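You operate a simulated robot arm through the tools that you are given. There is no shell and no other tool. Be economical: measure what you need, move in short steps, check, and stop when the job is done.

You are at the controls of a simulated two-armed robot. One attempt, no reset.

JOB
Unhook the white cord tag, open both flaps and unpack the strap.
Fine: the strap goes in the grey tray; the tag ends by its eye; the flaps stay open.

Only the result counts: the job must be done as asked and must still hold three seconds after the hand-in. Knocking over, shifting, dropping, spilling or breaking anything else fails it.

ROBOT AND FRAMES
Two 7-joint arms with two-finger parallel grippers on one trunk, on a base that drives. Base frame: it is fixed to the floor where the robot stands at the start and does not move with it; the origin is under the middle of the robot, x ahead of it, y to its left, z up; the surface under the hand at the start is at about z = 820. Lengths are in mm, angles in rad, forces in N, time in s.
The left shoulder is at the start at [82, 174, 1158], the right one opposite. With the tool pointing down near the work surface each hand reaches from about 280 to 720 mm from the robot's upright axis, wherever it stands, measured 20 degrees to its own side. Places, roughly: flat carton blue tab flap [500, 0, 900]; flat carton red tab flap [400, 0, 900]; green peg [600, 0, 1000]; tray [400, -200, 800]. Payload 3.6 kg a hand.
Tool frame (each hand has its own): the origin (TCP) lies between the finger pads and is the grasp point; the fingertips stand 30 mm ahead of it; z points along the fingers, y is the line along which they close. Largest opening 110 mm; finger width 20, thickness 10; the body of the gripper, 48 by 112 mm, starts 55 mm behind the TCP.
Orientation is told as [roll, pitch, yaw] about the base's x, y, z axes, in that order, counted from this pose: with the fingers straight down and closing along the base's y, the tool's x points along the base's -x, its y along +y and its z along -z.

CONTROLS
- The arms move only by the tool send_rows. It takes "left_rows", "right_rows" or both (then of equal length, played together; a hand with none holds still); each is a list of rows, each an object of numbers (a shift or turn left out is 0, a gripper value left out holds the last): "x", "y", "z": the shift along the tool's x, y, z in mm; "wx", "wy", "wz": the turn, a rotation vector about the tool's x, y, z in rad; "claw": the finger opening in mm, from 0 to 110. In form: [{"x": .., "y": .., "z": .., "wx": .., "wy": .., "wz": .., "claw": ..}, ...]. A call has 1 to 10 rows; each row shifts and turns the commanded pose from where the row before left it, along the tool's axes as they then stand. Rows are played at 5 a second. More than 50 mm and 0.15 rad between two rows, or a gripper value outside its range, and nothing of the call is played. Where a pose cannot be reached the arm comes as near as it can. A force on the tool above 40 N (or 10 N above the force at the start of the call, whichever is more), or a blocked arm, ends the call early, and 0.2 s more pass. Each finger travels about 153 mm/s and halts on what it meets, pressing with about 23 N; the grip force reading is that of the motor and also rises with nothing between the fingers. The clock runs only during rows and for 0.2 s after the last one: add rows that do not move to give the fingers time. The reply holds the time, the measured pose of the TCP, the force on the tool along the base axes, the opening and the grip force, in the units named above and with some noise, with the torque about the TCP (base axes, N m) and any sound that the robot's microphone picked up.
- Cameras (640 x 400 px; columns grow to the right, rows downward): "scene" is now at [164.7, 3.5, 1339.3]; the picture's right is [0.01, -1.00, 0.00], its down [-0.57, -0.00, -0.82] and it looks along [0.82, 0.00, -0.57] (base axes); focal length 214 px, centre (320, 200). "left" rides on the left gripper at [73, -17, -103] in its tool frame; the picture's right is [0.23, 0.97, 0.00], its down [-0.76, 0.18, -0.62] and it looks along [-0.61, 0.14, 0.78] (tool axes); focal length 222 px, centre (320, 200). "right" rides on the right gripper at [72, 17, -103] in its tool frame; the picture's right is [-0.23, 0.97, 0.00], its down [-0.76, -0.18, -0.62] and it looks along [-0.61, -0.14, 0.78] (tool axes); focal length 222 px, centre (320, 200). There is no depth. A picture from a camera that has moved, and an enlarged one, comes with that camera's place and axes in the base frame and with its lens. The place of the scene camera against the robot may be out by one fixed shift of up to 18 mm in any direction.
- camera(camera): a new picture of that camera. It takes no simulated time.
- raise_lower(by): slides the trunk up (or, below 0, down) by that many mm; the arms and the scene camera ride with it, the base frame stays. It gives what a move gives, with no picture.
- drive_base(legs): drives the robot by 1 to 6 legs, each [ahead, left, turn to the left] in mm, mm and rad, along the robot's own axes; the way and the turn of a leg run together, so that a leg with both is an arc; at most 1500 mm and 3.142 rad a leg. The arms and the cameras ride along, it lands a little off, and it stops where it bumps. It gives what a move gives.
- aim_head(pan, tilt): turns the head with the scene camera to pan (to the left, within 1.501 rad either way) and tilt (down, from -0.506 to 1.204), counted from straight ahead of the robot. It gives what a move gives.
- inspect(camera, box): a new picture of the part [left, top, right, bottom] of that camera's present view, enlarged. It takes no simulated time.
- job_done(): hands the job in; it is judged then, once.

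Go step by step. Nothing tells you exact positions but the pictures and the camera data: compare them with the known pose of the tool, close in by small moves and look again before you grip or let go. The budget is 120 turns and 108 pictures, counting those below and the enlarged ones. Unless the task says otherwise, let go and move clear before handing in, and close with one line.

The tools are called after "Call:" as name(argument=value, ...) on one line, values as JSON. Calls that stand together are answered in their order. send_rows: Moves the arms, as the interface text tells. Its arguments: {"type":"object","properties":{"left_rows":{"type":"array"},"right_rows":{"type":"array"}},"required":[]} The other tools are called the same way: raise_lower (by) slides the trunk up or down; drive_base (legs) drives the base; aim_head (pan, tilt) turns the head that bears the scene camera; camera (camera) takes a picture; inspect (camera, box) takes an enlarged picture of a part of a camera's view; job_done () hands the job in.

At the start:

```text
time: 0.0
left_ee_pos: [334.9, 95.4, 1237.8]
left_orientation: [0.0, 0.0, 0.002]
left_force: [-0.5, -0.4, 0.7]
left_wrist_torque: [-0.04, 0.0, 0.02]
left_finger_gap: 110.0
left_grasp_force: 0.0
right_ee_pos: [325.1, -125.9, 1170.5]
right_orientation: [-0.001, 0.001, 0.001]
right_force: [0.1, -0.8, -0.3]
right_wrist_torque: [0.04, -0.03, -0.01]
right_finger_gap: 109.7
right_grasp_force: 0.1
trunk travel left (down, up): [-275.0, 488.0]
robot x, y, heading: [-1.0, 1.0, 0.002]
head pan, tilt: [0.005, 0.604]
```

scene: 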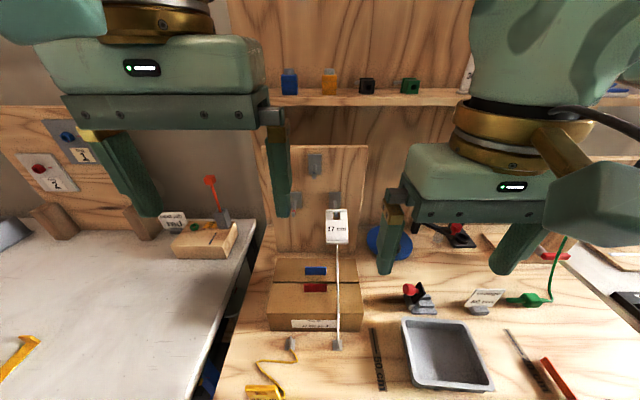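
right: 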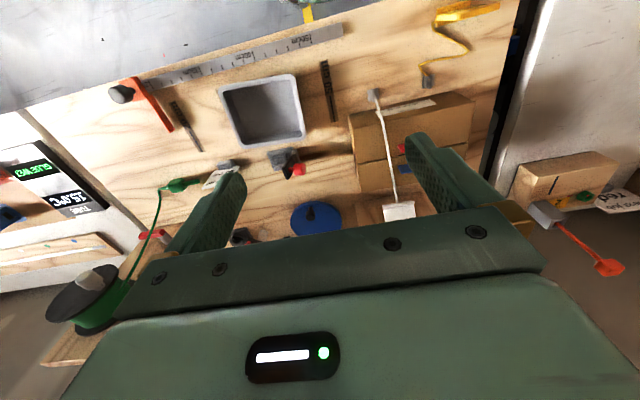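
left: 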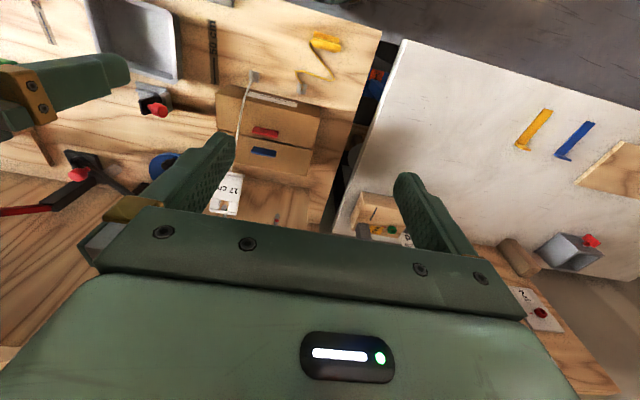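

I see the carton with red and blue tabs in the middle, and a white cord running from an eye in front of it up to a tag hung on a peg behind. I'll enlarge these before moving.

Call:
inspect(camera="scene", box=[240, 240, 400, 400])

Call:
inspect(camera="scene", box=[270, 140, 390, 260])

Call:
inspect(camera="right", box=[320, 60, 520, 240])

```text
2.50 times, centred on (320, 320) of scene
camera zoom: at [164.7, 3.5, 1339.3], right [0.01, -1.0, 0.0], down [-0.57, 0.0, -0.82], along [0.82, 0.0, -0.57], focal length 536 px, centre (320, -100)
```

zoom: 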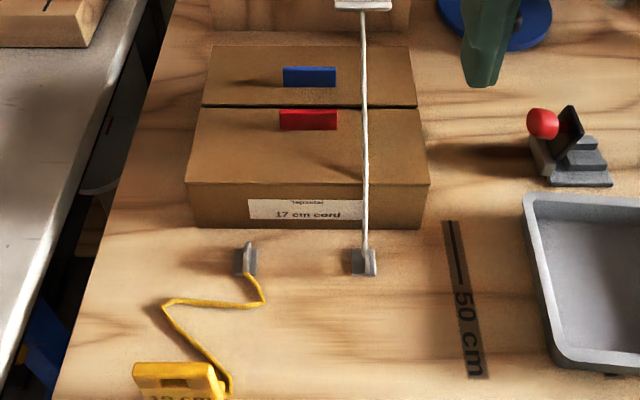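

```text
3.33 times, centred on (330, 200) of scene
camera zoom: at [164.7, 3.5, 1339.3], right [0.01, -1.0, 0.0], down [-0.57, 0.0, -0.82], along [0.82, 0.0, -0.57], focal length 715 px, centre (287, 200)
```

zoom: 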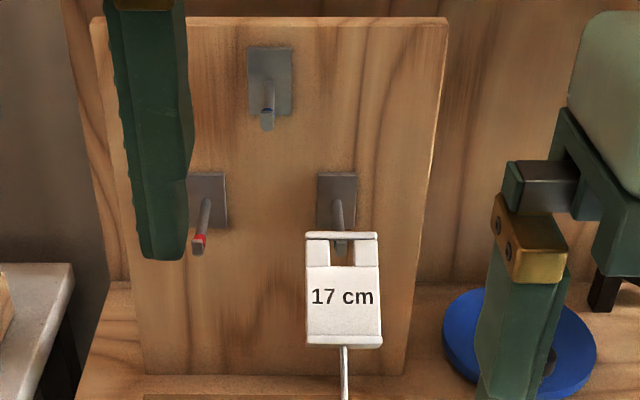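

```text
2.22 times, centred on (420, 150) of right
camera zoom: at [252.7, -108.7, 1274.3], right [0.23, 0.97, 0.0], down [0.76, -0.18, 0.62], along [0.61, -0.14, -0.78], focal length 494 px, centre (98, 311)
```

zoom: 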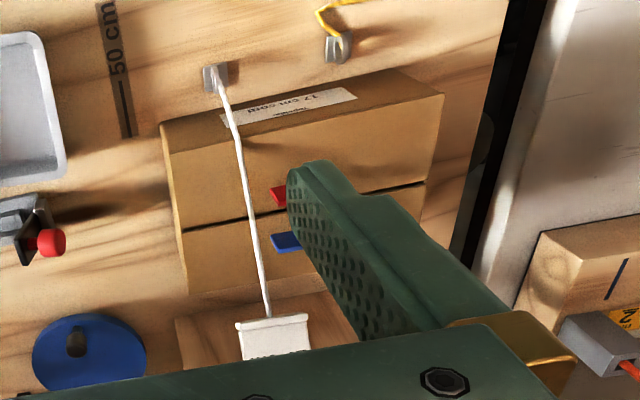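

The tag hangs by a slot on the right ("green") peg near [575,-40,955]. I'll clear the left arm to the left and bring the right hand, tilted forward, to a standoff in front of the tag for a close look.

Call:
send_rows(right_rows=[{"wy": -0.15, "claw": 70}, {"wy": -0.15}, {"wy": -0.15}, {"wy": -0.15}, {"wy": -0.15}, {"x": 6.5, "y": 17.2, "z": 37.7}, {"x": 6.5, "y": 17.2, "z": 37.7}, {"x": 6.5, "y": 17.2, "z": 37.7}, {"x": 6.5, "y": 17.2, "z": 37.7}, {"x": 6.5, "y": 17.2, "z": 37.7}], left_rows=[{"y": 25, "claw": 40}, {"y": 25}, {"y": 25}, {"y": 25}, {"y": 25}, {"y": 25}, {}, {}, {}, {}])

Call:
camera(camera="right")

Call:
camera(camera="scene")

```text
time: 2.2
left_ee_pos: [334.7, 247.0, 1236.1]
left_orientation: [-0.003, 0.001, 0.0]
left_force: [-0.6, 0.8, -0.8]
left_wrist_torque: [-0.01, 0.03, -0.03]
left_finger_gap: 40.2
left_grasp_force: 0.1
right_ee_pos: [439.5, -30.0, 1024.5]
right_orientation: [-0.001, -0.747, 0.002]
right_force: [-0.1, 1.4, 0.3]
right_wrist_torque: [-0.04, 0.04, 0.0]
right_finger_gap: 70.2
right_grasp_force: 0.0
right hand out of reach, approached as far as the arm can: row 5
trunk travel left (down, up): [-275.0, 488.0]
robot x, y, heading: [-1.8, -0.3, -0.002]
head pan, tilt: [0.005, 0.604]
```

```text
101 pictures are left
camera right: at [317.1, -12.3, 1050.2], right [0.17, 0.97, 0.15], down [0.13, -0.18, 0.97], along [0.98, -0.14, -0.16], focal length 222 px, centre (320, 200)
```

right: 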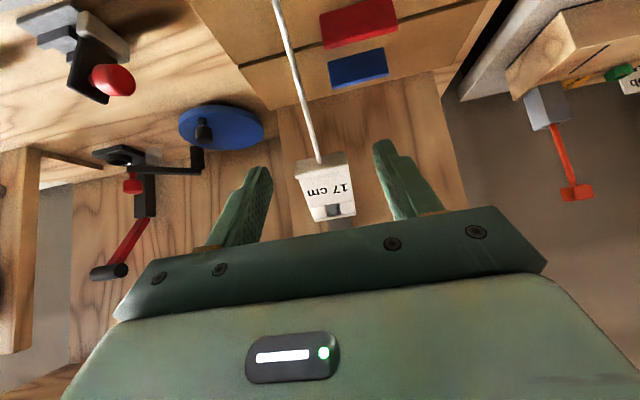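

```text
100 pictures are left
camera scene: at [165.4, 4.5, 1339.2], right [0.01, -1.0, 0.0], down [-0.57, 0.0, -0.82], along [0.82, 0.0, -0.57], focal length 214 px, centre (320, 200)
```

scene: 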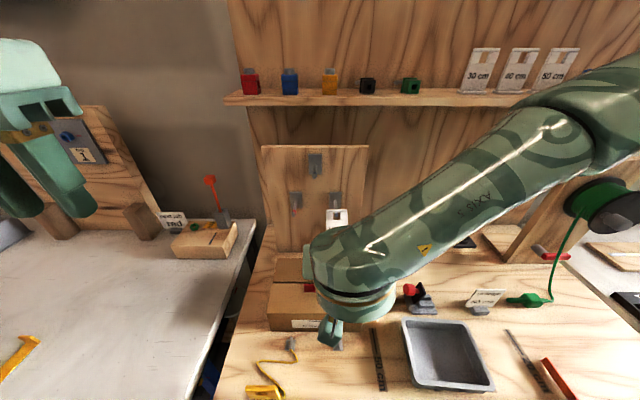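

The tag looks to sit near [534,-35,1000]. I'll enlarge the close view to see the slot and peg tip.

Call:
inspect(camera="right", box=[250, 120, 410, 230])

Call:
inspect(camera="right", box=[180, 0, 480, 130])

Call:
inspect(camera="left", box=[0, 0, 400, 300])

```text
3.64 times, centred on (330, 175) of right
camera zoom: at [317.1, -12.3, 1050.2], right [0.17, 0.97, 0.15], down [0.13, -0.18, 0.97], along [0.98, -0.14, -0.16], focal length 808 px, centre (284, 291)
```

zoom: 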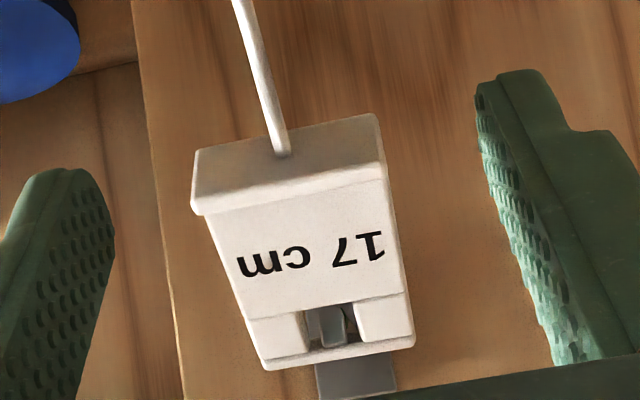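

```text
2.13 times, centred on (330, 65) of right
camera zoom: at [317.1, -12.3, 1050.2], right [0.17, 0.97, 0.15], down [0.13, -0.18, 0.97], along [0.98, -0.14, -0.16], focal length 474 px, centre (299, 488)
```

zoom: 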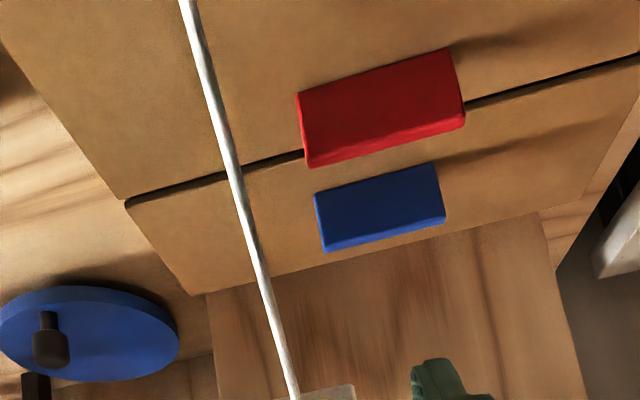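

```text
1.33 times, centred on (200, 150) of left
camera zoom: at [264.4, 230.1, 1340.3], right [-0.23, 0.97, 0.0], down [0.76, 0.18, 0.62], along [0.6, 0.14, -0.78], focal length 296 px, centre (480, 267)
```

zoom: 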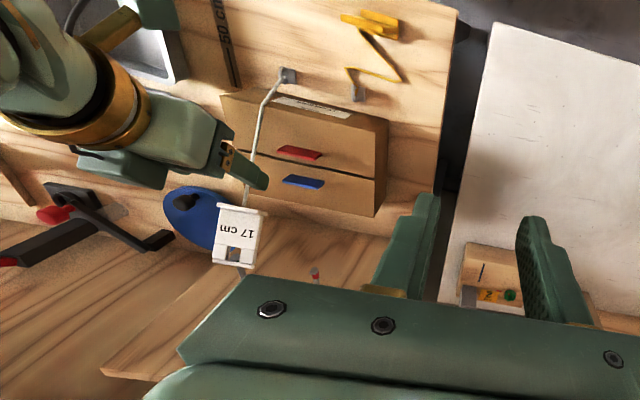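

Both wrist views agree: the tag centre is at about [535,-36,1004], about 52 mm wide and tilted along the cord. I'll align in front of it, then check.

Call:
send_rows(right_rows=[{"x": -19, "y": -2, "claw": 90}, {"x": -19, "y": -2}, {"x": -18, "y": -2}, {"z": 20}, {"z": 20}, {}])

Call:
camera(camera="right")

Call:
inspect(camera="left", box=[0, 50, 300, 250])

```text
time: 3.6
left_ee_pos: [334.2, 245.7, 1236.1]
left_orientation: [-0.001, 0.001, 0.001]
left_force: [0.0, -0.4, 0.3]
left_wrist_torque: [-0.01, -0.02, -0.02]
left_finger_gap: 39.7
left_grasp_force: 0.1
right_ee_pos: [508.1, -35.7, 1033.8]
right_orientation: [0.0, -0.748, 0.0]
right_force: [0.8, 0.1, 0.3]
right_wrist_torque: [0.0, -0.01, 0.01]
right_finger_gap: 89.9
right_grasp_force: 0.1
trunk travel left (down, up): [-275.0, 488.0]
robot x, y, heading: [-2.1, -2.2, 0.002]
head pan, tilt: [0.005, 0.604]
```

```text
96 pictures are left
camera right: at [384.7, -18.7, 1059.8], right [0.17, 0.97, 0.15], down [0.13, -0.18, 0.97], along [0.98, -0.14, -0.16], focal length 222 px, centre (320, 200)
```

right: 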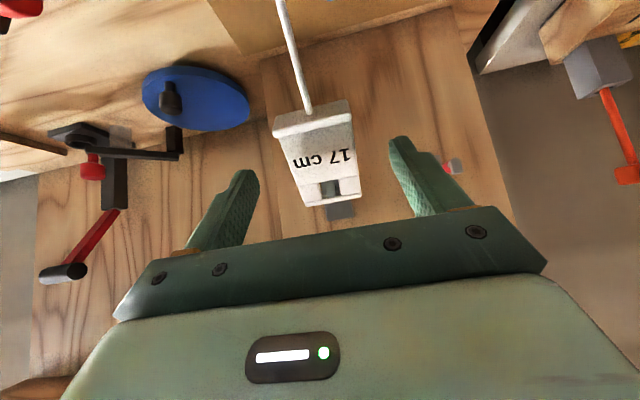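

```text
2.00 times, centred on (150, 150) of left
camera zoom: at [263.4, 229.3, 1340.7], right [-0.23, 0.97, 0.0], down [0.76, 0.18, 0.62], along [0.61, 0.14, -0.78], focal length 444 px, centre (660, 300)
```

zoom: 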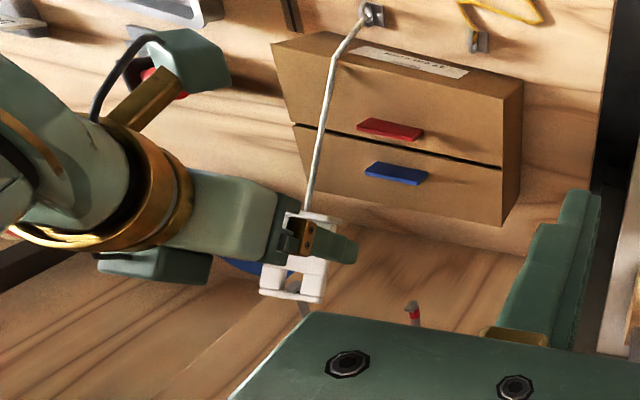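

Aligned; I'll advance 38 mm along the fingers and close on the tag's sides.

Call:
send_rows(right_rows=[{"z": 13}, {"z": 13}, {"z": 12}, {}])

Call:
camera(camera="right")

Call:
inspect(camera="left", box=[80, 100, 240, 200])

```text
time: 4.6
left_ee_pos: [334.2, 246.5, 1236.0]
left_orientation: [-0.001, 0.003, 0.003]
left_force: [1.0, 0.0, -0.1]
left_wrist_torque: [-0.03, 0.01, 0.0]
left_finger_gap: 40.2
left_grasp_force: 0.1
right_ee_pos: [533.4, -34.6, 1005.7]
right_orientation: [0.0, -0.749, 0.001]
right_force: [-0.2, -0.6, -0.4]
right_wrist_torque: [0.01, -0.01, -0.02]
right_finger_gap: 89.7
right_grasp_force: 0.0
trunk travel left (down, up): [-275.0, 488.0]
robot x, y, heading: [0.6, 1.1, -0.0]
head pan, tilt: [0.005, 0.604]
```

```text
94 pictures are left
camera right: at [410.4, -17.6, 1032.0], right [0.17, 0.97, 0.15], down [0.13, -0.18, 0.97], along [0.98, -0.14, -0.16], focal length 222 px, centre (320, 200)
```

right: 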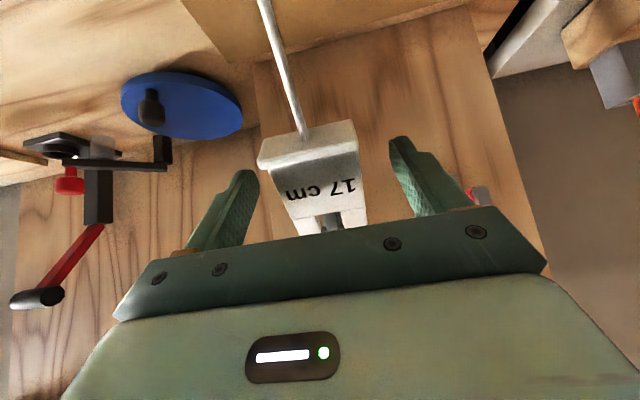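

```text
4.00 times, centred on (160, 150) of left
camera zoom: at [263.4, 229.3, 1340.7], right [-0.23, 0.97, 0.0], down [0.76, 0.18, 0.62], along [0.61, 0.14, -0.78], focal length 888 px, centre (960, 400)
```

zoom: 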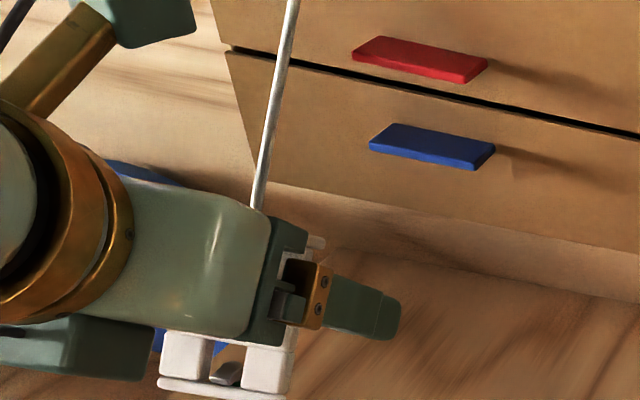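

The fingers bracket the tag. Closing.

Call:
send_rows(right_rows=[{"claw": 40}, {}, {}])

Call:
camera(camera="right")

Call:
inspect(camera="left", box=[80, 100, 240, 200])

```text
time: 5.4
left_ee_pos: [335.0, 245.7, 1237.1]
left_orientation: [-0.001, 0.001, 0.003]
left_force: [-0.4, 0.2, 1.4]
left_wrist_torque: [-0.01, 0.0, -0.01]
left_finger_gap: 39.9
left_grasp_force: 0.0
right_ee_pos: [534.7, -35.2, 1005.6]
right_orientation: [0.0, -0.748, 0.002]
right_force: [0.7, 0.3, -1.2]
right_wrist_torque: [-0.03, 0.02, -0.01]
right_finger_gap: 48.8
right_grasp_force: 23.3
trunk travel left (down, up): [-275.0, 488.0]
robot x, y, heading: [1.8, -1.3, 0.001]
head pan, tilt: [0.005, 0.604]
```

```text
92 pictures are left
camera right: at [410.4, -17.6, 1031.9], right [0.17, 0.97, 0.15], down [0.13, -0.18, 0.97], along [0.98, -0.14, -0.16], focal length 222 px, centre (320, 200)
```

right: 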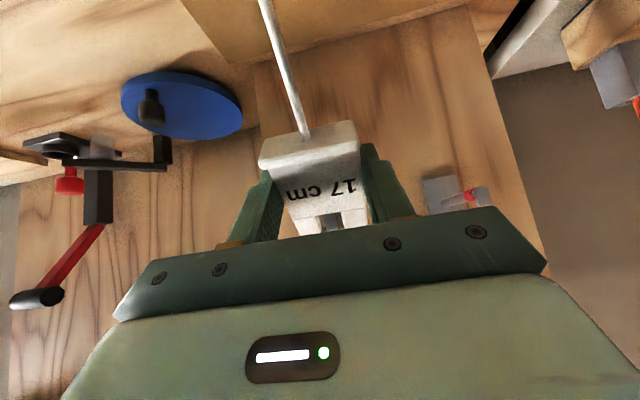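

```text
4.00 times, centred on (160, 150) of left
camera zoom: at [263.7, 229.3, 1340.6], right [-0.23, 0.97, 0.0], down [0.76, 0.18, 0.62], along [0.61, 0.14, -0.78], focal length 888 px, centre (960, 400)
```

zoom: 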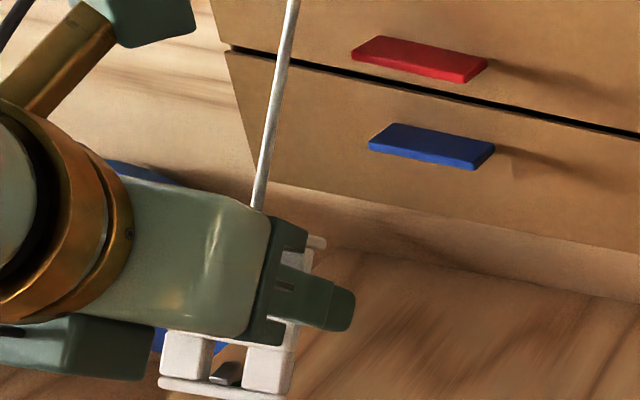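

The tag is held. I'll draw it off along the tool's −z (toward the robot and up), in small steps watching the force.

Call:
send_rows(right_rows=[{"z": -6}, {"z": -6}, {"z": -6}, {}])

Call:
camera(camera="right")

Call:
inspect(camera="left", box=[80, 100, 240, 200])

```text
time: 6.4
left_ee_pos: [334.0, 244.7, 1237.3]
left_orientation: [-0.002, 0.002, 0.001]
left_force: [0.0, -0.6, -0.3]
left_wrist_torque: [-0.01, 0.02, -0.01]
left_finger_gap: 40.0
left_grasp_force: 0.0
right_ee_pos: [520.0, -35.1, 1018.9]
right_orientation: [0.001, -0.746, -0.001]
right_force: [-5.4, 0.5, -6.0]
right_wrist_torque: [0.03, 0.02, 0.0]
right_finger_gap: 49.0
right_grasp_force: 22.7
trunk travel left (down, up): [-275.0, 488.0]
robot x, y, heading: [-0.4, -0.1, -0.002]
head pan, tilt: [0.005, 0.604]
```

```text
90 pictures are left
camera right: at [397.6, -17.8, 1044.9], right [0.17, 0.97, 0.15], down [0.13, -0.18, 0.97], along [0.98, -0.14, -0.16], focal length 222 px, centre (320, 200)
```

right: 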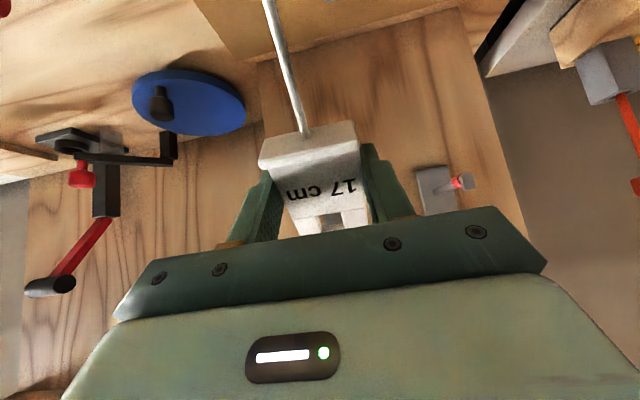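

```text
4.00 times, centred on (160, 150) of left
camera zoom: at [263.2, 229.3, 1340.7], right [-0.23, 0.97, 0.0], down [0.76, 0.18, 0.62], along [0.61, 0.14, -0.78], focal length 888 px, centre (960, 400)
```

zoom: 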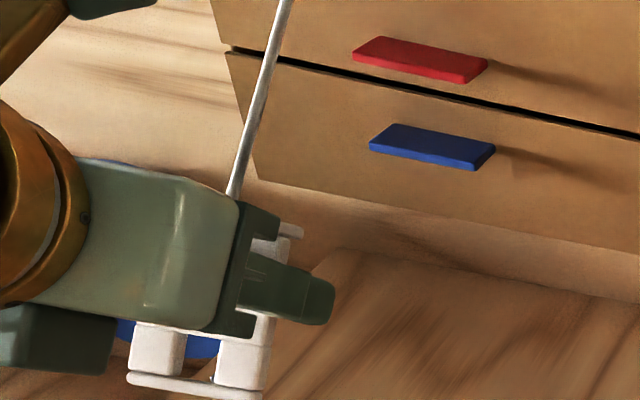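

The window is clear of the peg, and the pull is only the cord's tension. I'll back away toward the robot.

Call:
send_rows(right_rows=[{"x": 22, "z": -20.4}, {"x": 22, "z": -20.4}, {"x": 22, "z": -20.4}, {"x": 22, "z": -20.4}, {"x": 22, "z": -20.4}, {"x": 22, "z": -20.4}, {"x": 22, "z": -20.4}, {}])

Call:
camera(camera="right")

Call:
camera(camera="left")

```text
time: 8.4
left_ee_pos: [334.3, 245.8, 1236.8]
left_orientation: [-0.002, 0.002, 0.0]
left_force: [-0.2, 0.3, -0.3]
left_wrist_torque: [0.01, -0.02, 0.0]
left_finger_gap: 40.0
left_grasp_force: 0.1
right_ee_pos: [359.8, -59.8, 1022.8]
right_orientation: [0.024, -0.77, -0.202]
right_force: [-0.3, 0.0, 0.4]
right_wrist_torque: [-0.01, -0.01, -0.01]
right_finger_gap: 49.1
right_grasp_force: 22.7
right hand out of reach, approached as far as the arm can: row 7
trunk travel left (down, up): [-275.0, 488.0]
robot x, y, heading: [-0.4, -1.0, -0.001]
head pan, tilt: [0.005, 0.604]
stopped in row 8 (right hand): the arm was blocked; the commanded pose is now the measured one
```

```text
88 pictures are left
camera right: at [241.3, -20.9, 1046.5], right [0.34, 0.92, 0.17], down [0.07, -0.21, 0.97], along [0.94, -0.32, -0.14], focal length 222 px, centre (320, 200)
```

right: 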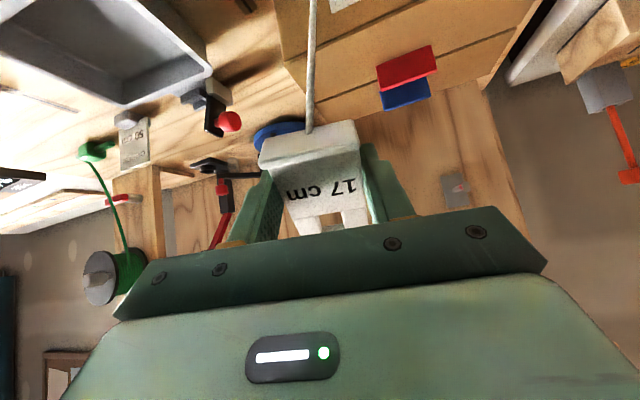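

```text
87 pictures are left
camera left: at [263.6, 229.1, 1340.7], right [-0.23, 0.97, 0.0], down [0.76, 0.18, 0.62], along [0.61, 0.14, -0.78], focal length 222 px, centre (320, 200)
```

left: 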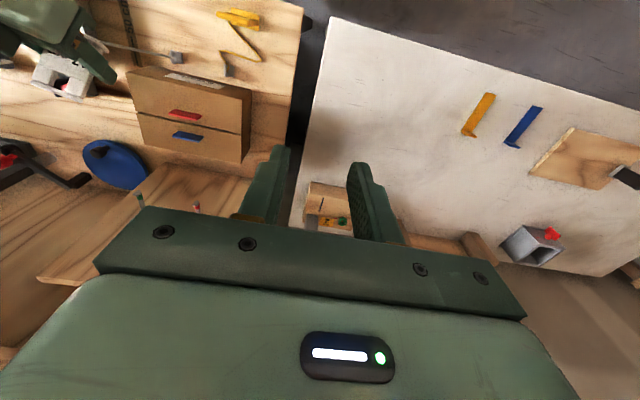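

The tag is free. I'll turn the hand upright (fingers down) so the tag lies flat, and square its yaw.

Call:
send_rows(right_rows=[{"wy": 0.13}, {"wy": 0.13}, {"wy": 0.13}, {"wy": 0.13}, {"wy": 0.13}, {"wy": 0.12}, {"wz": -0.1}, {"wz": -0.1}, {}])

Call:
camera(camera="right")

Call:
camera(camera="left")

```text
time: 10.4
left_ee_pos: [335.3, 245.5, 1237.2]
left_orientation: [-0.003, 0.002, 0.003]
left_force: [0.0, 0.2, -0.6]
left_wrist_torque: [-0.03, -0.01, 0.0]
left_finger_gap: 40.1
left_grasp_force: 0.0
right_ee_pos: [357.9, -59.5, 1021.7]
right_orientation: [0.011, -0.001, 0.021]
right_force: [1.3, 1.0, -5.2]
right_wrist_torque: [0.0, -0.12, 0.01]
right_finger_gap: 49.2
right_grasp_force: 22.9
trunk travel left (down, up): [-275.0, 488.0]
robot x, y, heading: [0.4, 0.4, 0.0]
head pan, tilt: [0.005, 0.604]
```

```text
86 pictures are left
camera right: at [285.7, -44.9, 1125.3], right [0.21, 0.98, 0.01], down [0.77, -0.17, 0.62], along [0.61, -0.12, -0.78], focal length 222 px, centre (320, 200)
```

right: 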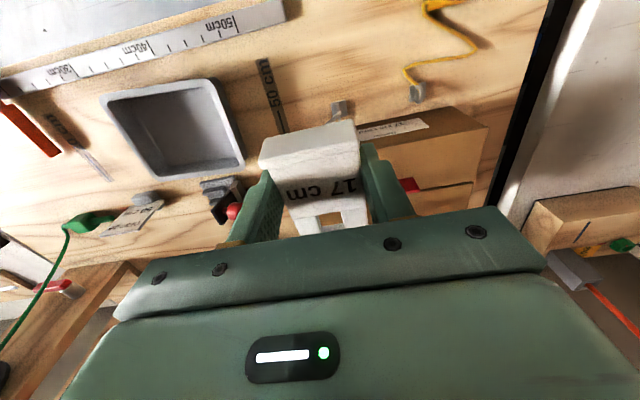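

```text
85 pictures are left
camera left: at [263.9, 229.4, 1340.6], right [-0.23, 0.97, 0.0], down [0.76, 0.18, 0.62], along [0.61, 0.14, -0.78], focal length 222 px, centre (320, 200)
```

left: 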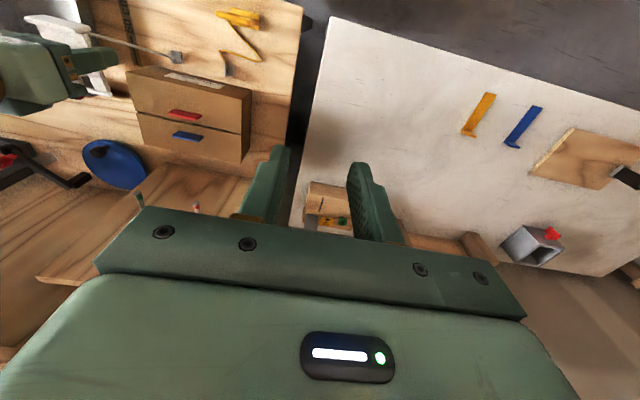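

The cord runs straight from the eye (~[370,-34]) to the tag. I'll lower the tag toward a spot in front of the eye, [295,-50].

Call:
send_rows(right_rows=[{"x": 12, "y": 2, "z": 12}, {"x": 12, "y": 2, "z": 12}, {"x": 12, "y": 2, "z": 20}, {"x": 12, "y": 2, "z": 20}, {"x": 12, "y": 2, "z": 20}, {"z": 25}, {"z": 25}, {"z": 20}, {}])

Call:
camera(camera="right")

Call:
camera(camera="left")

```text
time: 11.6
left_ee_pos: [334.6, 245.8, 1237.1]
left_orientation: [-0.001, 0.003, 0.003]
left_force: [-0.4, 0.7, -0.1]
left_wrist_torque: [0.03, -0.01, -0.02]
left_finger_gap: 40.1
left_grasp_force: 0.1
right_ee_pos: [305.7, -48.6, 941.4]
right_orientation: [0.02, -0.012, 0.008]
right_force: [1.6, -0.5, 0.0]
right_wrist_torque: [-0.01, 0.09, -0.01]
right_finger_gap: 49.2
right_grasp_force: 22.6
trunk travel left (down, up): [-275.0, 488.0]
robot x, y, heading: [-1.7, -1.5, -0.003]
head pan, tilt: [0.005, 0.604]
stopped in row 6 (right hand): the force on the tool passed its limit at 94 N (the readings are from after the stop); the commanded pose is now the measured one
```

```text
84 pictures are left
camera right: at [231.9, -34.3, 1044.1], right [0.22, 0.98, 0.02], down [0.76, -0.18, 0.63], along [0.62, -0.12, -0.78], focal length 222 px, centre (320, 200)
```

right: 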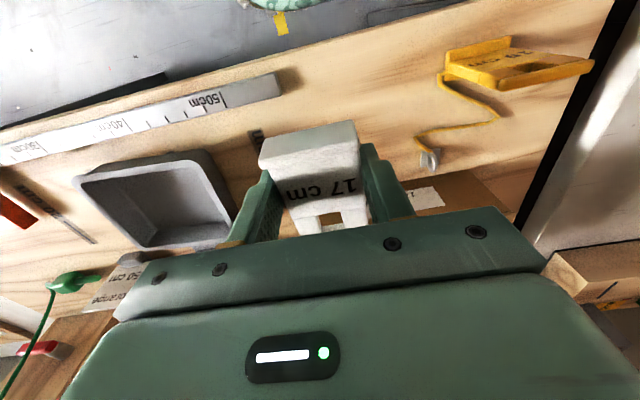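

```text
83 pictures are left
camera left: at [263.7, 229.3, 1340.7], right [-0.23, 0.97, 0.0], down [0.76, 0.18, 0.62], along [0.6, 0.14, -0.78], focal length 222 px, centre (320, 200)
```

left: 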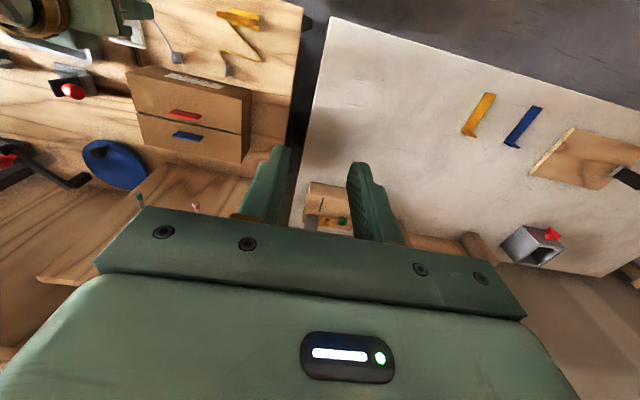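

A 94 N spike stopped the hand at z=941, well above the table. I'll look from the head to see what touched.

Call:
aim_head(pan=-0.2, tilt=1.1)

Call:
camera(camera="scene")

```text
time: 12.6
left_ee_pos: [334.7, 244.6, 1237.1]
left_orientation: [-0.002, 0.002, 0.001]
left_force: [0.3, 0.2, -0.5]
left_wrist_torque: [0.02, -0.01, -0.03]
left_finger_gap: 39.9
left_grasp_force: 0.0
right_ee_pos: [304.8, -49.6, 941.6]
right_orientation: [0.02, -0.013, 0.01]
right_force: [2.5, -0.4, 1.8]
right_wrist_torque: [0.03, 0.4, 0.0]
right_finger_gap: 49.0
right_grasp_force: 22.5
trunk travel left (down, up): [-275.0, 488.0]
robot x, y, heading: [-1.4, -1.9, 0.003]
head pan, tilt: [-0.201, 1.1]
```

```text
82 pictures are left
camera scene: at [138.3, -9.4, 1301.1], right [-0.2, -0.98, 0.0], down [-0.87, 0.18, -0.45], along [0.45, -0.09, -0.89], focal length 214 px, centre (320, 200)
```

scene: 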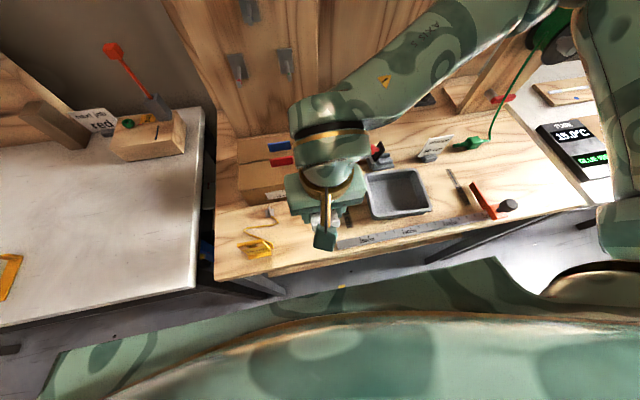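

Call:
inspect(camera="scene", box=[220, 110, 440, 270])

Call:
inspect(camera="left", box=[0, 0, 240, 150])

Call:
inspect(camera="right", box=[220, 60, 480, 240])

```text
2.50 times, centred on (330, 190) of scene
camera zoom: at [138.3, -9.4, 1301.1], right [-0.2, -0.98, 0.0], down [-0.87, 0.18, -0.45], along [0.45, -0.09, -0.89], focal length 536 px, centre (295, 225)
```

zoom: 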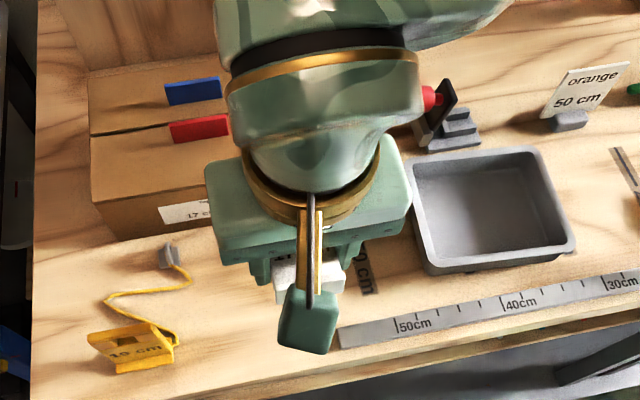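

```text
2.67 times, centred on (120, 75) of left
camera zoom: at [263.6, 229.3, 1340.7], right [-0.23, 0.97, 0.0], down [0.76, 0.18, 0.62], along [0.61, 0.14, -0.78], focal length 592 px, centre (853, 533)
```

zoom: 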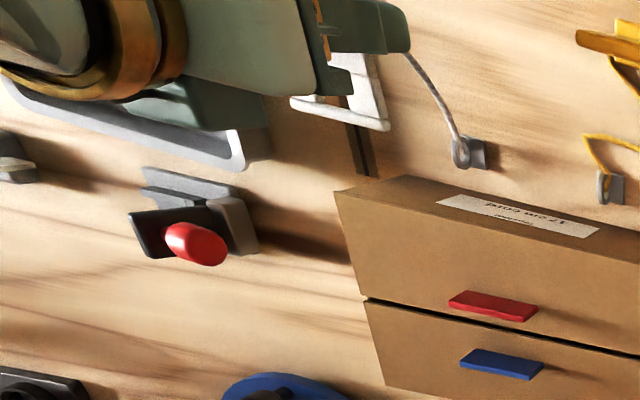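

```text
2.22 times, centred on (350, 150) of right
camera zoom: at [231.7, -34.3, 1044.0], right [0.22, 0.98, 0.02], down [0.76, -0.18, 0.63], along [0.62, -0.12, -0.78], focal length 494 px, centre (253, 311)
```

zoom: 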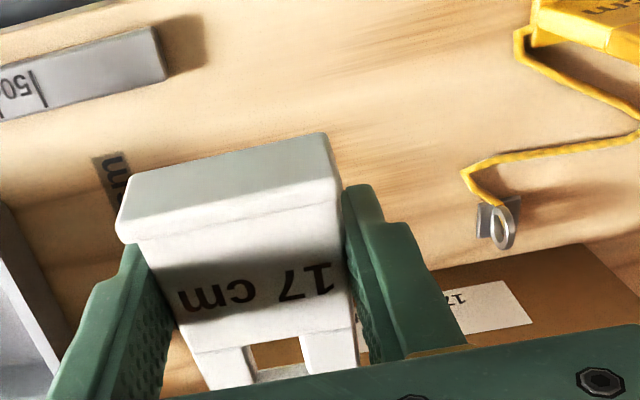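

Nothing appears to be touching; it was likely a joint jerk near the inner reach limit. I'll try lowering slowly, slightly farther out.

Call:
send_rows(right_rows=[{"x": -3, "z": 6, "wy": 0.006}, {"x": -3, "z": 8, "wx": 0.01}, {"z": 8}, {}])

```text
time: 13.6
left_ee_pos: [334.2, 246.5, 1237.3]
left_orientation: [-0.002, 0.001, 0.0]
left_force: [0.0, 0.1, 0.0]
left_wrist_torque: [-0.01, 0.04, 0.01]
left_finger_gap: 40.3
left_grasp_force: 0.1
right_ee_pos: [310.7, -48.2, 919.8]
right_orientation: [0.01, -0.004, 0.009]
right_force: [0.4, -0.2, -1.5]
right_wrist_torque: [0.01, 0.01, -0.01]
right_finger_gap: 49.1
right_grasp_force: 22.9
trunk travel left (down, up): [-275.0, 488.0]
robot x, y, heading: [0.7, 2.9, -0.006]
head pan, tilt: [-0.201, 1.1]
```

Free motion. Continuing down slowly.

Call:
send_rows(right_rows=[{"z": 9}, {"z": 9}, {"z": 9}, {"z": 9}, {"z": 9}, {"z": 9}, {}])

Call:
camera(camera="right")

Call:
inspect(camera="left", box=[0, 0, 240, 150])

```text
time: 15.2
left_ee_pos: [335.4, 245.1, 1237.4]
left_orientation: [-0.001, 0.003, 0.002]
left_force: [0.4, -0.4, 0.2]
left_wrist_torque: [0.01, -0.03, -0.02]
left_finger_gap: 39.9
left_grasp_force: 0.1
right_ee_pos: [312.5, -49.0, 865.0]
right_orientation: [0.008, -0.008, 0.007]
right_force: [-0.2, -0.3, -0.3]
right_wrist_torque: [0.01, 0.0, 0.0]
right_finger_gap: 48.8
right_grasp_force: 22.9
trunk travel left (down, up): [-275.0, 488.0]
robot x, y, heading: [2.6, 1.6, 0.005]
head pan, tilt: [-0.201, 1.1]
```

```text
78 pictures are left
camera right: at [238.9, -32.5, 968.1], right [0.22, 0.98, 0.01], down [0.76, -0.18, 0.63], along [0.61, -0.13, -0.78], focal length 222 px, centre (320, 200)
```

right: 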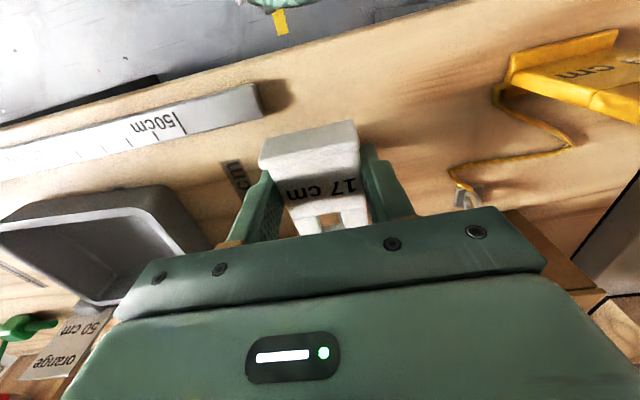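

```text
2.67 times, centred on (120, 75) of left
camera zoom: at [263.5, 229.3, 1340.7], right [-0.23, 0.97, 0.0], down [0.76, 0.18, 0.62], along [0.61, 0.14, -0.78], focal length 592 px, centre (853, 533)
```

zoom: 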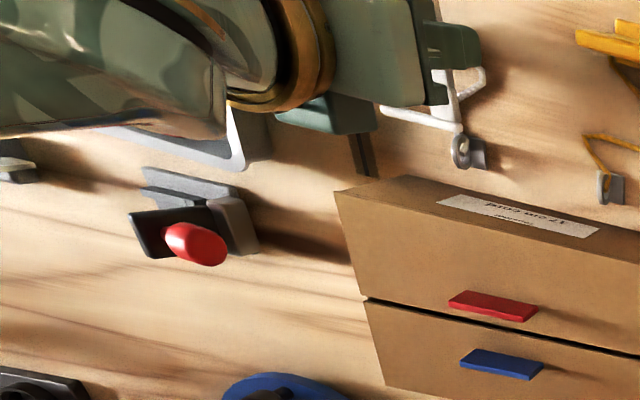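

Nearly there; the tag's window end is close to the eye. Lowering the last bit gently.

Call:
send_rows(right_rows=[{"x": 6, "z": 4}, {"z": 4}, {"z": 3}, {}])

Call:
inspect(camera="left", box=[120, 0, 220, 70])

```text
time: 16.2
left_ee_pos: [335.2, 245.7, 1236.5]
left_orientation: [-0.003, 0.002, 0.002]
left_force: [0.5, 0.5, 0.4]
left_wrist_torque: [0.0, 0.03, 0.0]
left_finger_gap: 40.0
left_grasp_force: 0.1
right_ee_pos: [306.2, -48.0, 854.5]
right_orientation: [0.009, -0.006, 0.009]
right_force: [0.0, 0.5, 0.0]
right_wrist_torque: [-0.02, 0.01, 0.0]
right_finger_gap: 49.1
right_grasp_force: 23.1
trunk travel left (down, up): [-275.0, 488.0]
robot x, y, heading: [-1.2, 1.5, 0.0]
head pan, tilt: [-0.201, 1.1]
```

```text
5.71 times, centred on (170, 35) of left
camera zoom: at [263.6, 229.3, 1340.7], right [-0.23, 0.97, 0.0], down [0.76, 0.18, 0.62], along [0.61, 0.14, -0.78], focal length 1269 px, centre (1177, 1143)
```

zoom: 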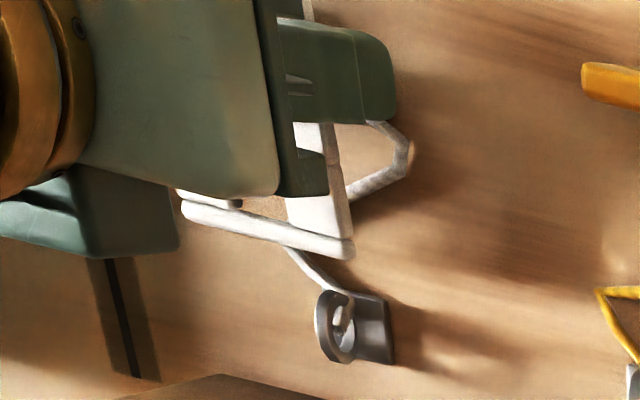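

The cord lies slack under the tag. I'll go the last few millimetres to the surface and open.

Call:
send_rows(right_rows=[{"z": 2}, {"z": 1.5}, {}, {"claw": 68}, {}, {}])

Call:
inspect(camera="left", box=[120, 0, 220, 70])

Call:
camera(camera="right")

```text
time: 17.6
left_ee_pos: [335.1, 245.8, 1236.5]
left_orientation: [-0.002, 0.002, 0.002]
left_force: [0.8, -0.8, 1.0]
left_wrist_torque: [0.0, -0.02, 0.01]
left_finger_gap: 39.9
left_grasp_force: 0.1
right_ee_pos: [306.4, -48.8, 850.6]
right_orientation: [0.009, -0.006, 0.009]
right_force: [0.0, -0.1, -0.3]
right_wrist_torque: [-0.03, -0.02, -0.02]
right_finger_gap: 67.7
right_grasp_force: 0.2
trunk travel left (down, up): [-275.0, 488.0]
robot x, y, heading: [1.3, 3.6, 0.0]
head pan, tilt: [-0.201, 1.1]
```

```text
5.71 times, centred on (170, 35) of left
camera zoom: at [263.5, 229.3, 1340.7], right [-0.23, 0.97, 0.0], down [0.76, 0.18, 0.62], along [0.61, 0.14, -0.78], focal length 1269 px, centre (1177, 1143)
```

zoom: 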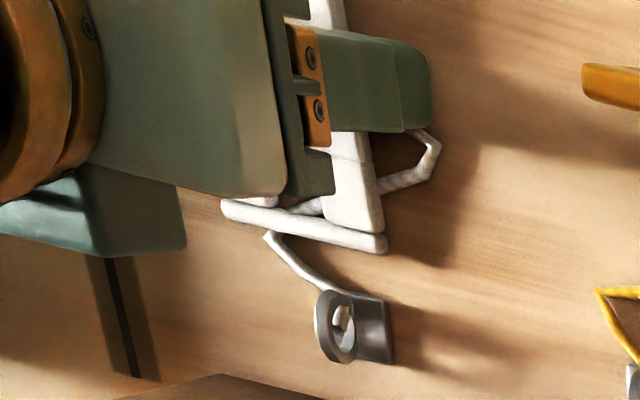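

```text
74 pictures are left
camera right: at [232.9, -32.2, 953.9], right [0.22, 0.98, 0.01], down [0.76, -0.18, 0.63], along [0.61, -0.13, -0.78], focal length 222 px, centre (320, 200)
```

right: 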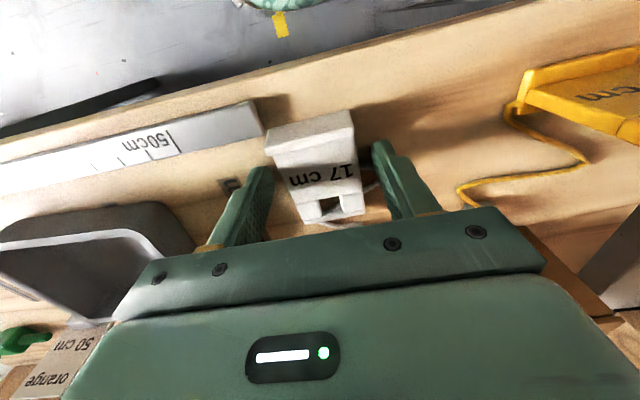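

The tag rests flat by its eye. I'll lift the right hand straight up and take it aside.

Call:
send_rows(right_rows=[{"z": -10}, {"z": -15}, {"z": -15}, {"z": -30}, {"z": -40}, {"z": -40, "x": -10}, {"z": -40, "y": -20, "x": -10}, {"y": -30, "z": -30}, {"y": -30, "z": -20}, {"y": -30}])

Call:
camera(camera="right")

Call:
camera(camera="scene")

```text
time: 19.8
left_ee_pos: [335.1, 244.5, 1237.7]
left_orientation: [0.0, 0.001, 0.001]
left_force: [-0.2, 0.0, -0.3]
left_wrist_torque: [0.01, 0.03, 0.02]
left_finger_gap: 40.1
left_grasp_force: 0.0
right_ee_pos: [324.7, -161.1, 1090.0]
right_orientation: [0.01, -0.007, 0.009]
right_force: [-0.1, -0.1, 0.2]
right_wrist_torque: [0.03, 0.0, -0.01]
right_finger_gap: 68.1
right_grasp_force: 0.0
trunk travel left (down, up): [-275.0, 488.0]
robot x, y, heading: [-3.1, -0.3, -0.001]
head pan, tilt: [-0.201, 1.1]
```

```text
73 pictures are left
camera right: at [252.1, -145.9, 1193.6], right [0.22, 0.98, 0.01], down [0.76, -0.18, 0.63], along [0.61, -0.13, -0.78], focal length 222 px, centre (320, 200)
```

right: 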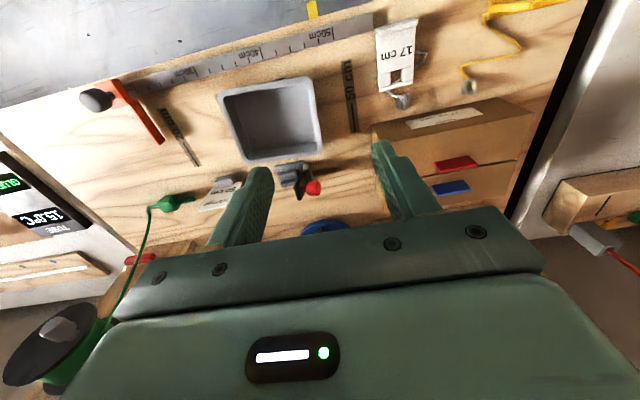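

```text
72 pictures are left
camera scene: at [138.1, -10.6, 1301.0], right [-0.2, -0.98, 0.0], down [-0.87, 0.18, -0.45], along [0.44, -0.09, -0.89], focal length 214 px, centre (320, 200)
```

scene: 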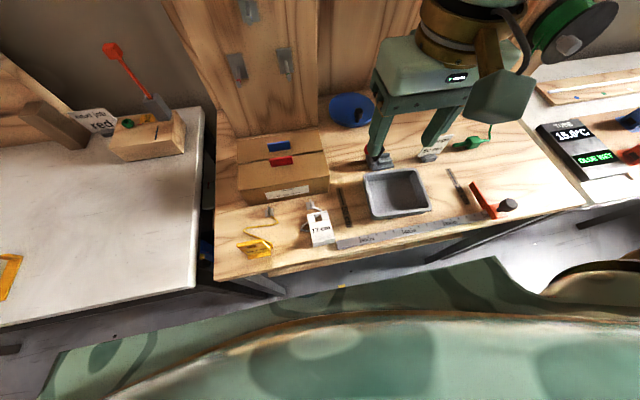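

The tag is down by its eye. Now I'll back the base 120 mm for room to swing the flaps, and aim the head at the carton.

Call:
drive_base(legs=[[-120, 0, 0]])

Call:
aim_head(pan=0.0, tilt=0.75)

Call:
camera(camera="scene")

Call:
camera(camera="right")

Call:
camera(camera="left")

```text
time: 21.0
left_ee_pos: [213.4, 245.9, 1237.1]
left_orientation: [-0.002, 0.001, 0.004]
left_force: [-0.7, -0.1, 1.2]
left_wrist_torque: [0.01, -0.03, -0.01]
left_finger_gap: 39.7
left_grasp_force: 0.0
right_ee_pos: [204.6, -160.2, 1091.4]
right_orientation: [0.009, -0.007, 0.009]
right_force: [-0.4, -0.6, -0.7]
right_wrist_torque: [0.02, 0.0, -0.01]
right_finger_gap: 68.1
right_grasp_force: 0.0
trunk travel left (down, up): [-275.0, 488.0]
robot x, y, heading: [-119.2, 2.1, 0.001]
head pan, tilt: [-0.201, 1.1]
```

```text
time: 21.8
left_ee_pos: [214.9, 246.8, 1236.8]
left_orientation: [-0.002, 0.002, 0.003]
left_force: [0.4, -0.4, -0.7]
left_wrist_torque: [-0.06, 0.01, 0.0]
left_finger_gap: 40.0
left_grasp_force: 0.2
right_ee_pos: [205.2, -160.2, 1090.5]
right_orientation: [0.009, -0.007, 0.008]
right_force: [0.1, 0.0, -0.3]
right_wrist_torque: [0.02, -0.01, -0.02]
right_finger_gap: 67.9
right_grasp_force: 0.1
trunk travel left (down, up): [-275.0, 488.0]
robot x, y, heading: [-120.6, -0.9, 0.001]
head pan, tilt: [0.0, 0.75]
```

```text
71 pictures are left
camera scene: at [39.6, 3.1, 1326.7], right [0.0, -1.0, 0.0], down [-0.68, 0.0, -0.73], along [0.73, 0.0, -0.68], focal length 214 px, centre (320, 200)
```

scene: 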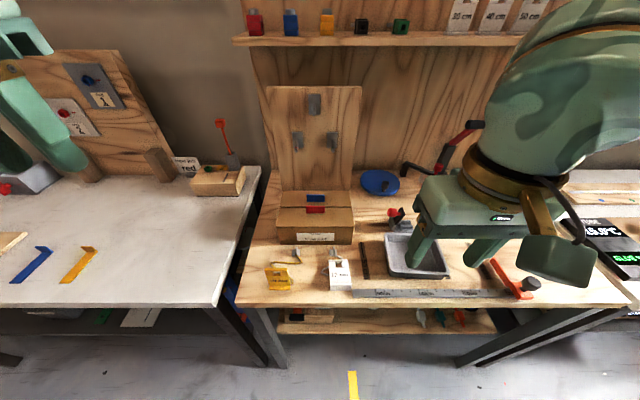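

```text
70 pictures are left
camera right: at [132.7, -144.4, 1193.4], right [0.22, 0.98, 0.01], down [0.76, -0.18, 0.63], along [0.61, -0.13, -0.78], focal length 222 px, centre (320, 200)
```

right: 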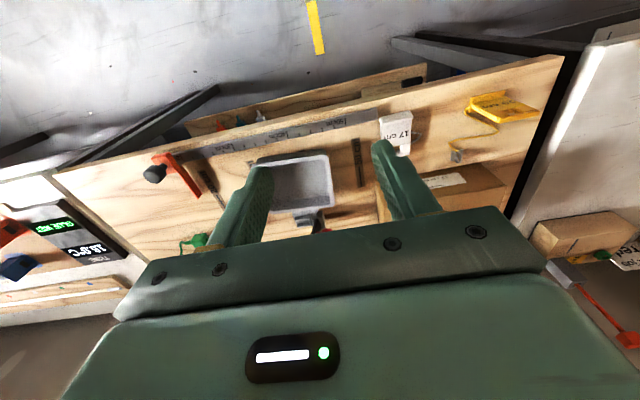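

```text
69 pictures are left
camera left: at [143.7, 229.3, 1340.7], right [-0.23, 0.97, 0.0], down [0.76, 0.18, 0.62], along [0.61, 0.14, -0.78], focal length 222 px, centre (320, 200)
```

left: 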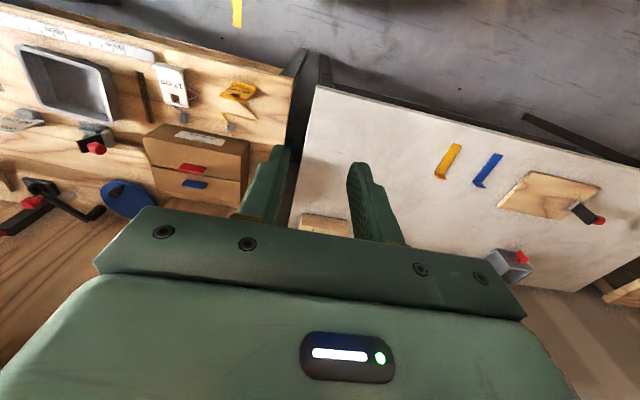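

Now I'll bring the left hand (fingers down, closing along y) above the red tab for a close look.

Call:
send_rows(left_rows=[{"x": -27, "y": -28.6, "z": 25, "claw": 80}, {"x": -27, "y": -28.6, "z": 25}, {"x": -27, "y": -28.6, "z": 25}, {"x": -27, "y": -28.6, "z": 25}, {"x": -27, "y": -28.6, "z": 25}, {"x": -27, "y": -28.6, "z": 25}, {"x": -27, "y": -28.6, "z": 25}, {"x": -27, "y": -28.6, "z": 25}, {}])

Call:
camera(camera="left")

Call:
inspect(camera="scene", box=[250, 170, 370, 250])

```text
time: 23.8
left_ee_pos: [433.1, 17.8, 1037.6]
left_orientation: [-0.003, 0.001, 0.004]
left_force: [0.2, 0.1, -0.1]
left_wrist_torque: [-0.02, 0.01, 0.01]
left_finger_gap: 80.1
left_grasp_force: 0.0
right_ee_pos: [205.7, -160.0, 1090.5]
right_orientation: [0.01, -0.009, 0.009]
right_force: [0.8, 0.5, -1.0]
right_wrist_torque: [-0.02, -0.01, 0.02]
right_finger_gap: 67.9
right_grasp_force: 0.0
trunk travel left (down, up): [-275.0, 488.0]
robot x, y, heading: [-116.6, 1.4, 0.004]
head pan, tilt: [0.0, 0.75]
```

```text
68 pictures are left
camera left: at [360.6, 1.0, 1141.1], right [-0.23, 0.97, 0.0], down [0.76, 0.18, 0.62], along [0.61, 0.14, -0.78], focal length 222 px, centre (320, 200)
```

left: 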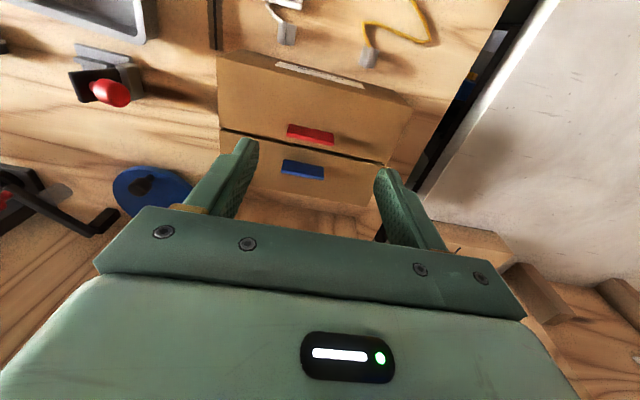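

```text
5.00 times, centred on (310, 210) of scene
camera zoom: at [39.1, 3.8, 1326.9], right [0.0, -1.0, 0.0], down [-0.68, 0.0, -0.73], along [0.73, 0.0, -0.68], focal length 1072 px, centre (370, 150)
```

zoom: 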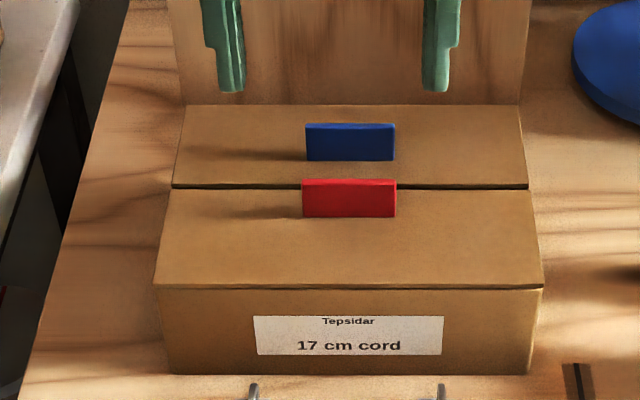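

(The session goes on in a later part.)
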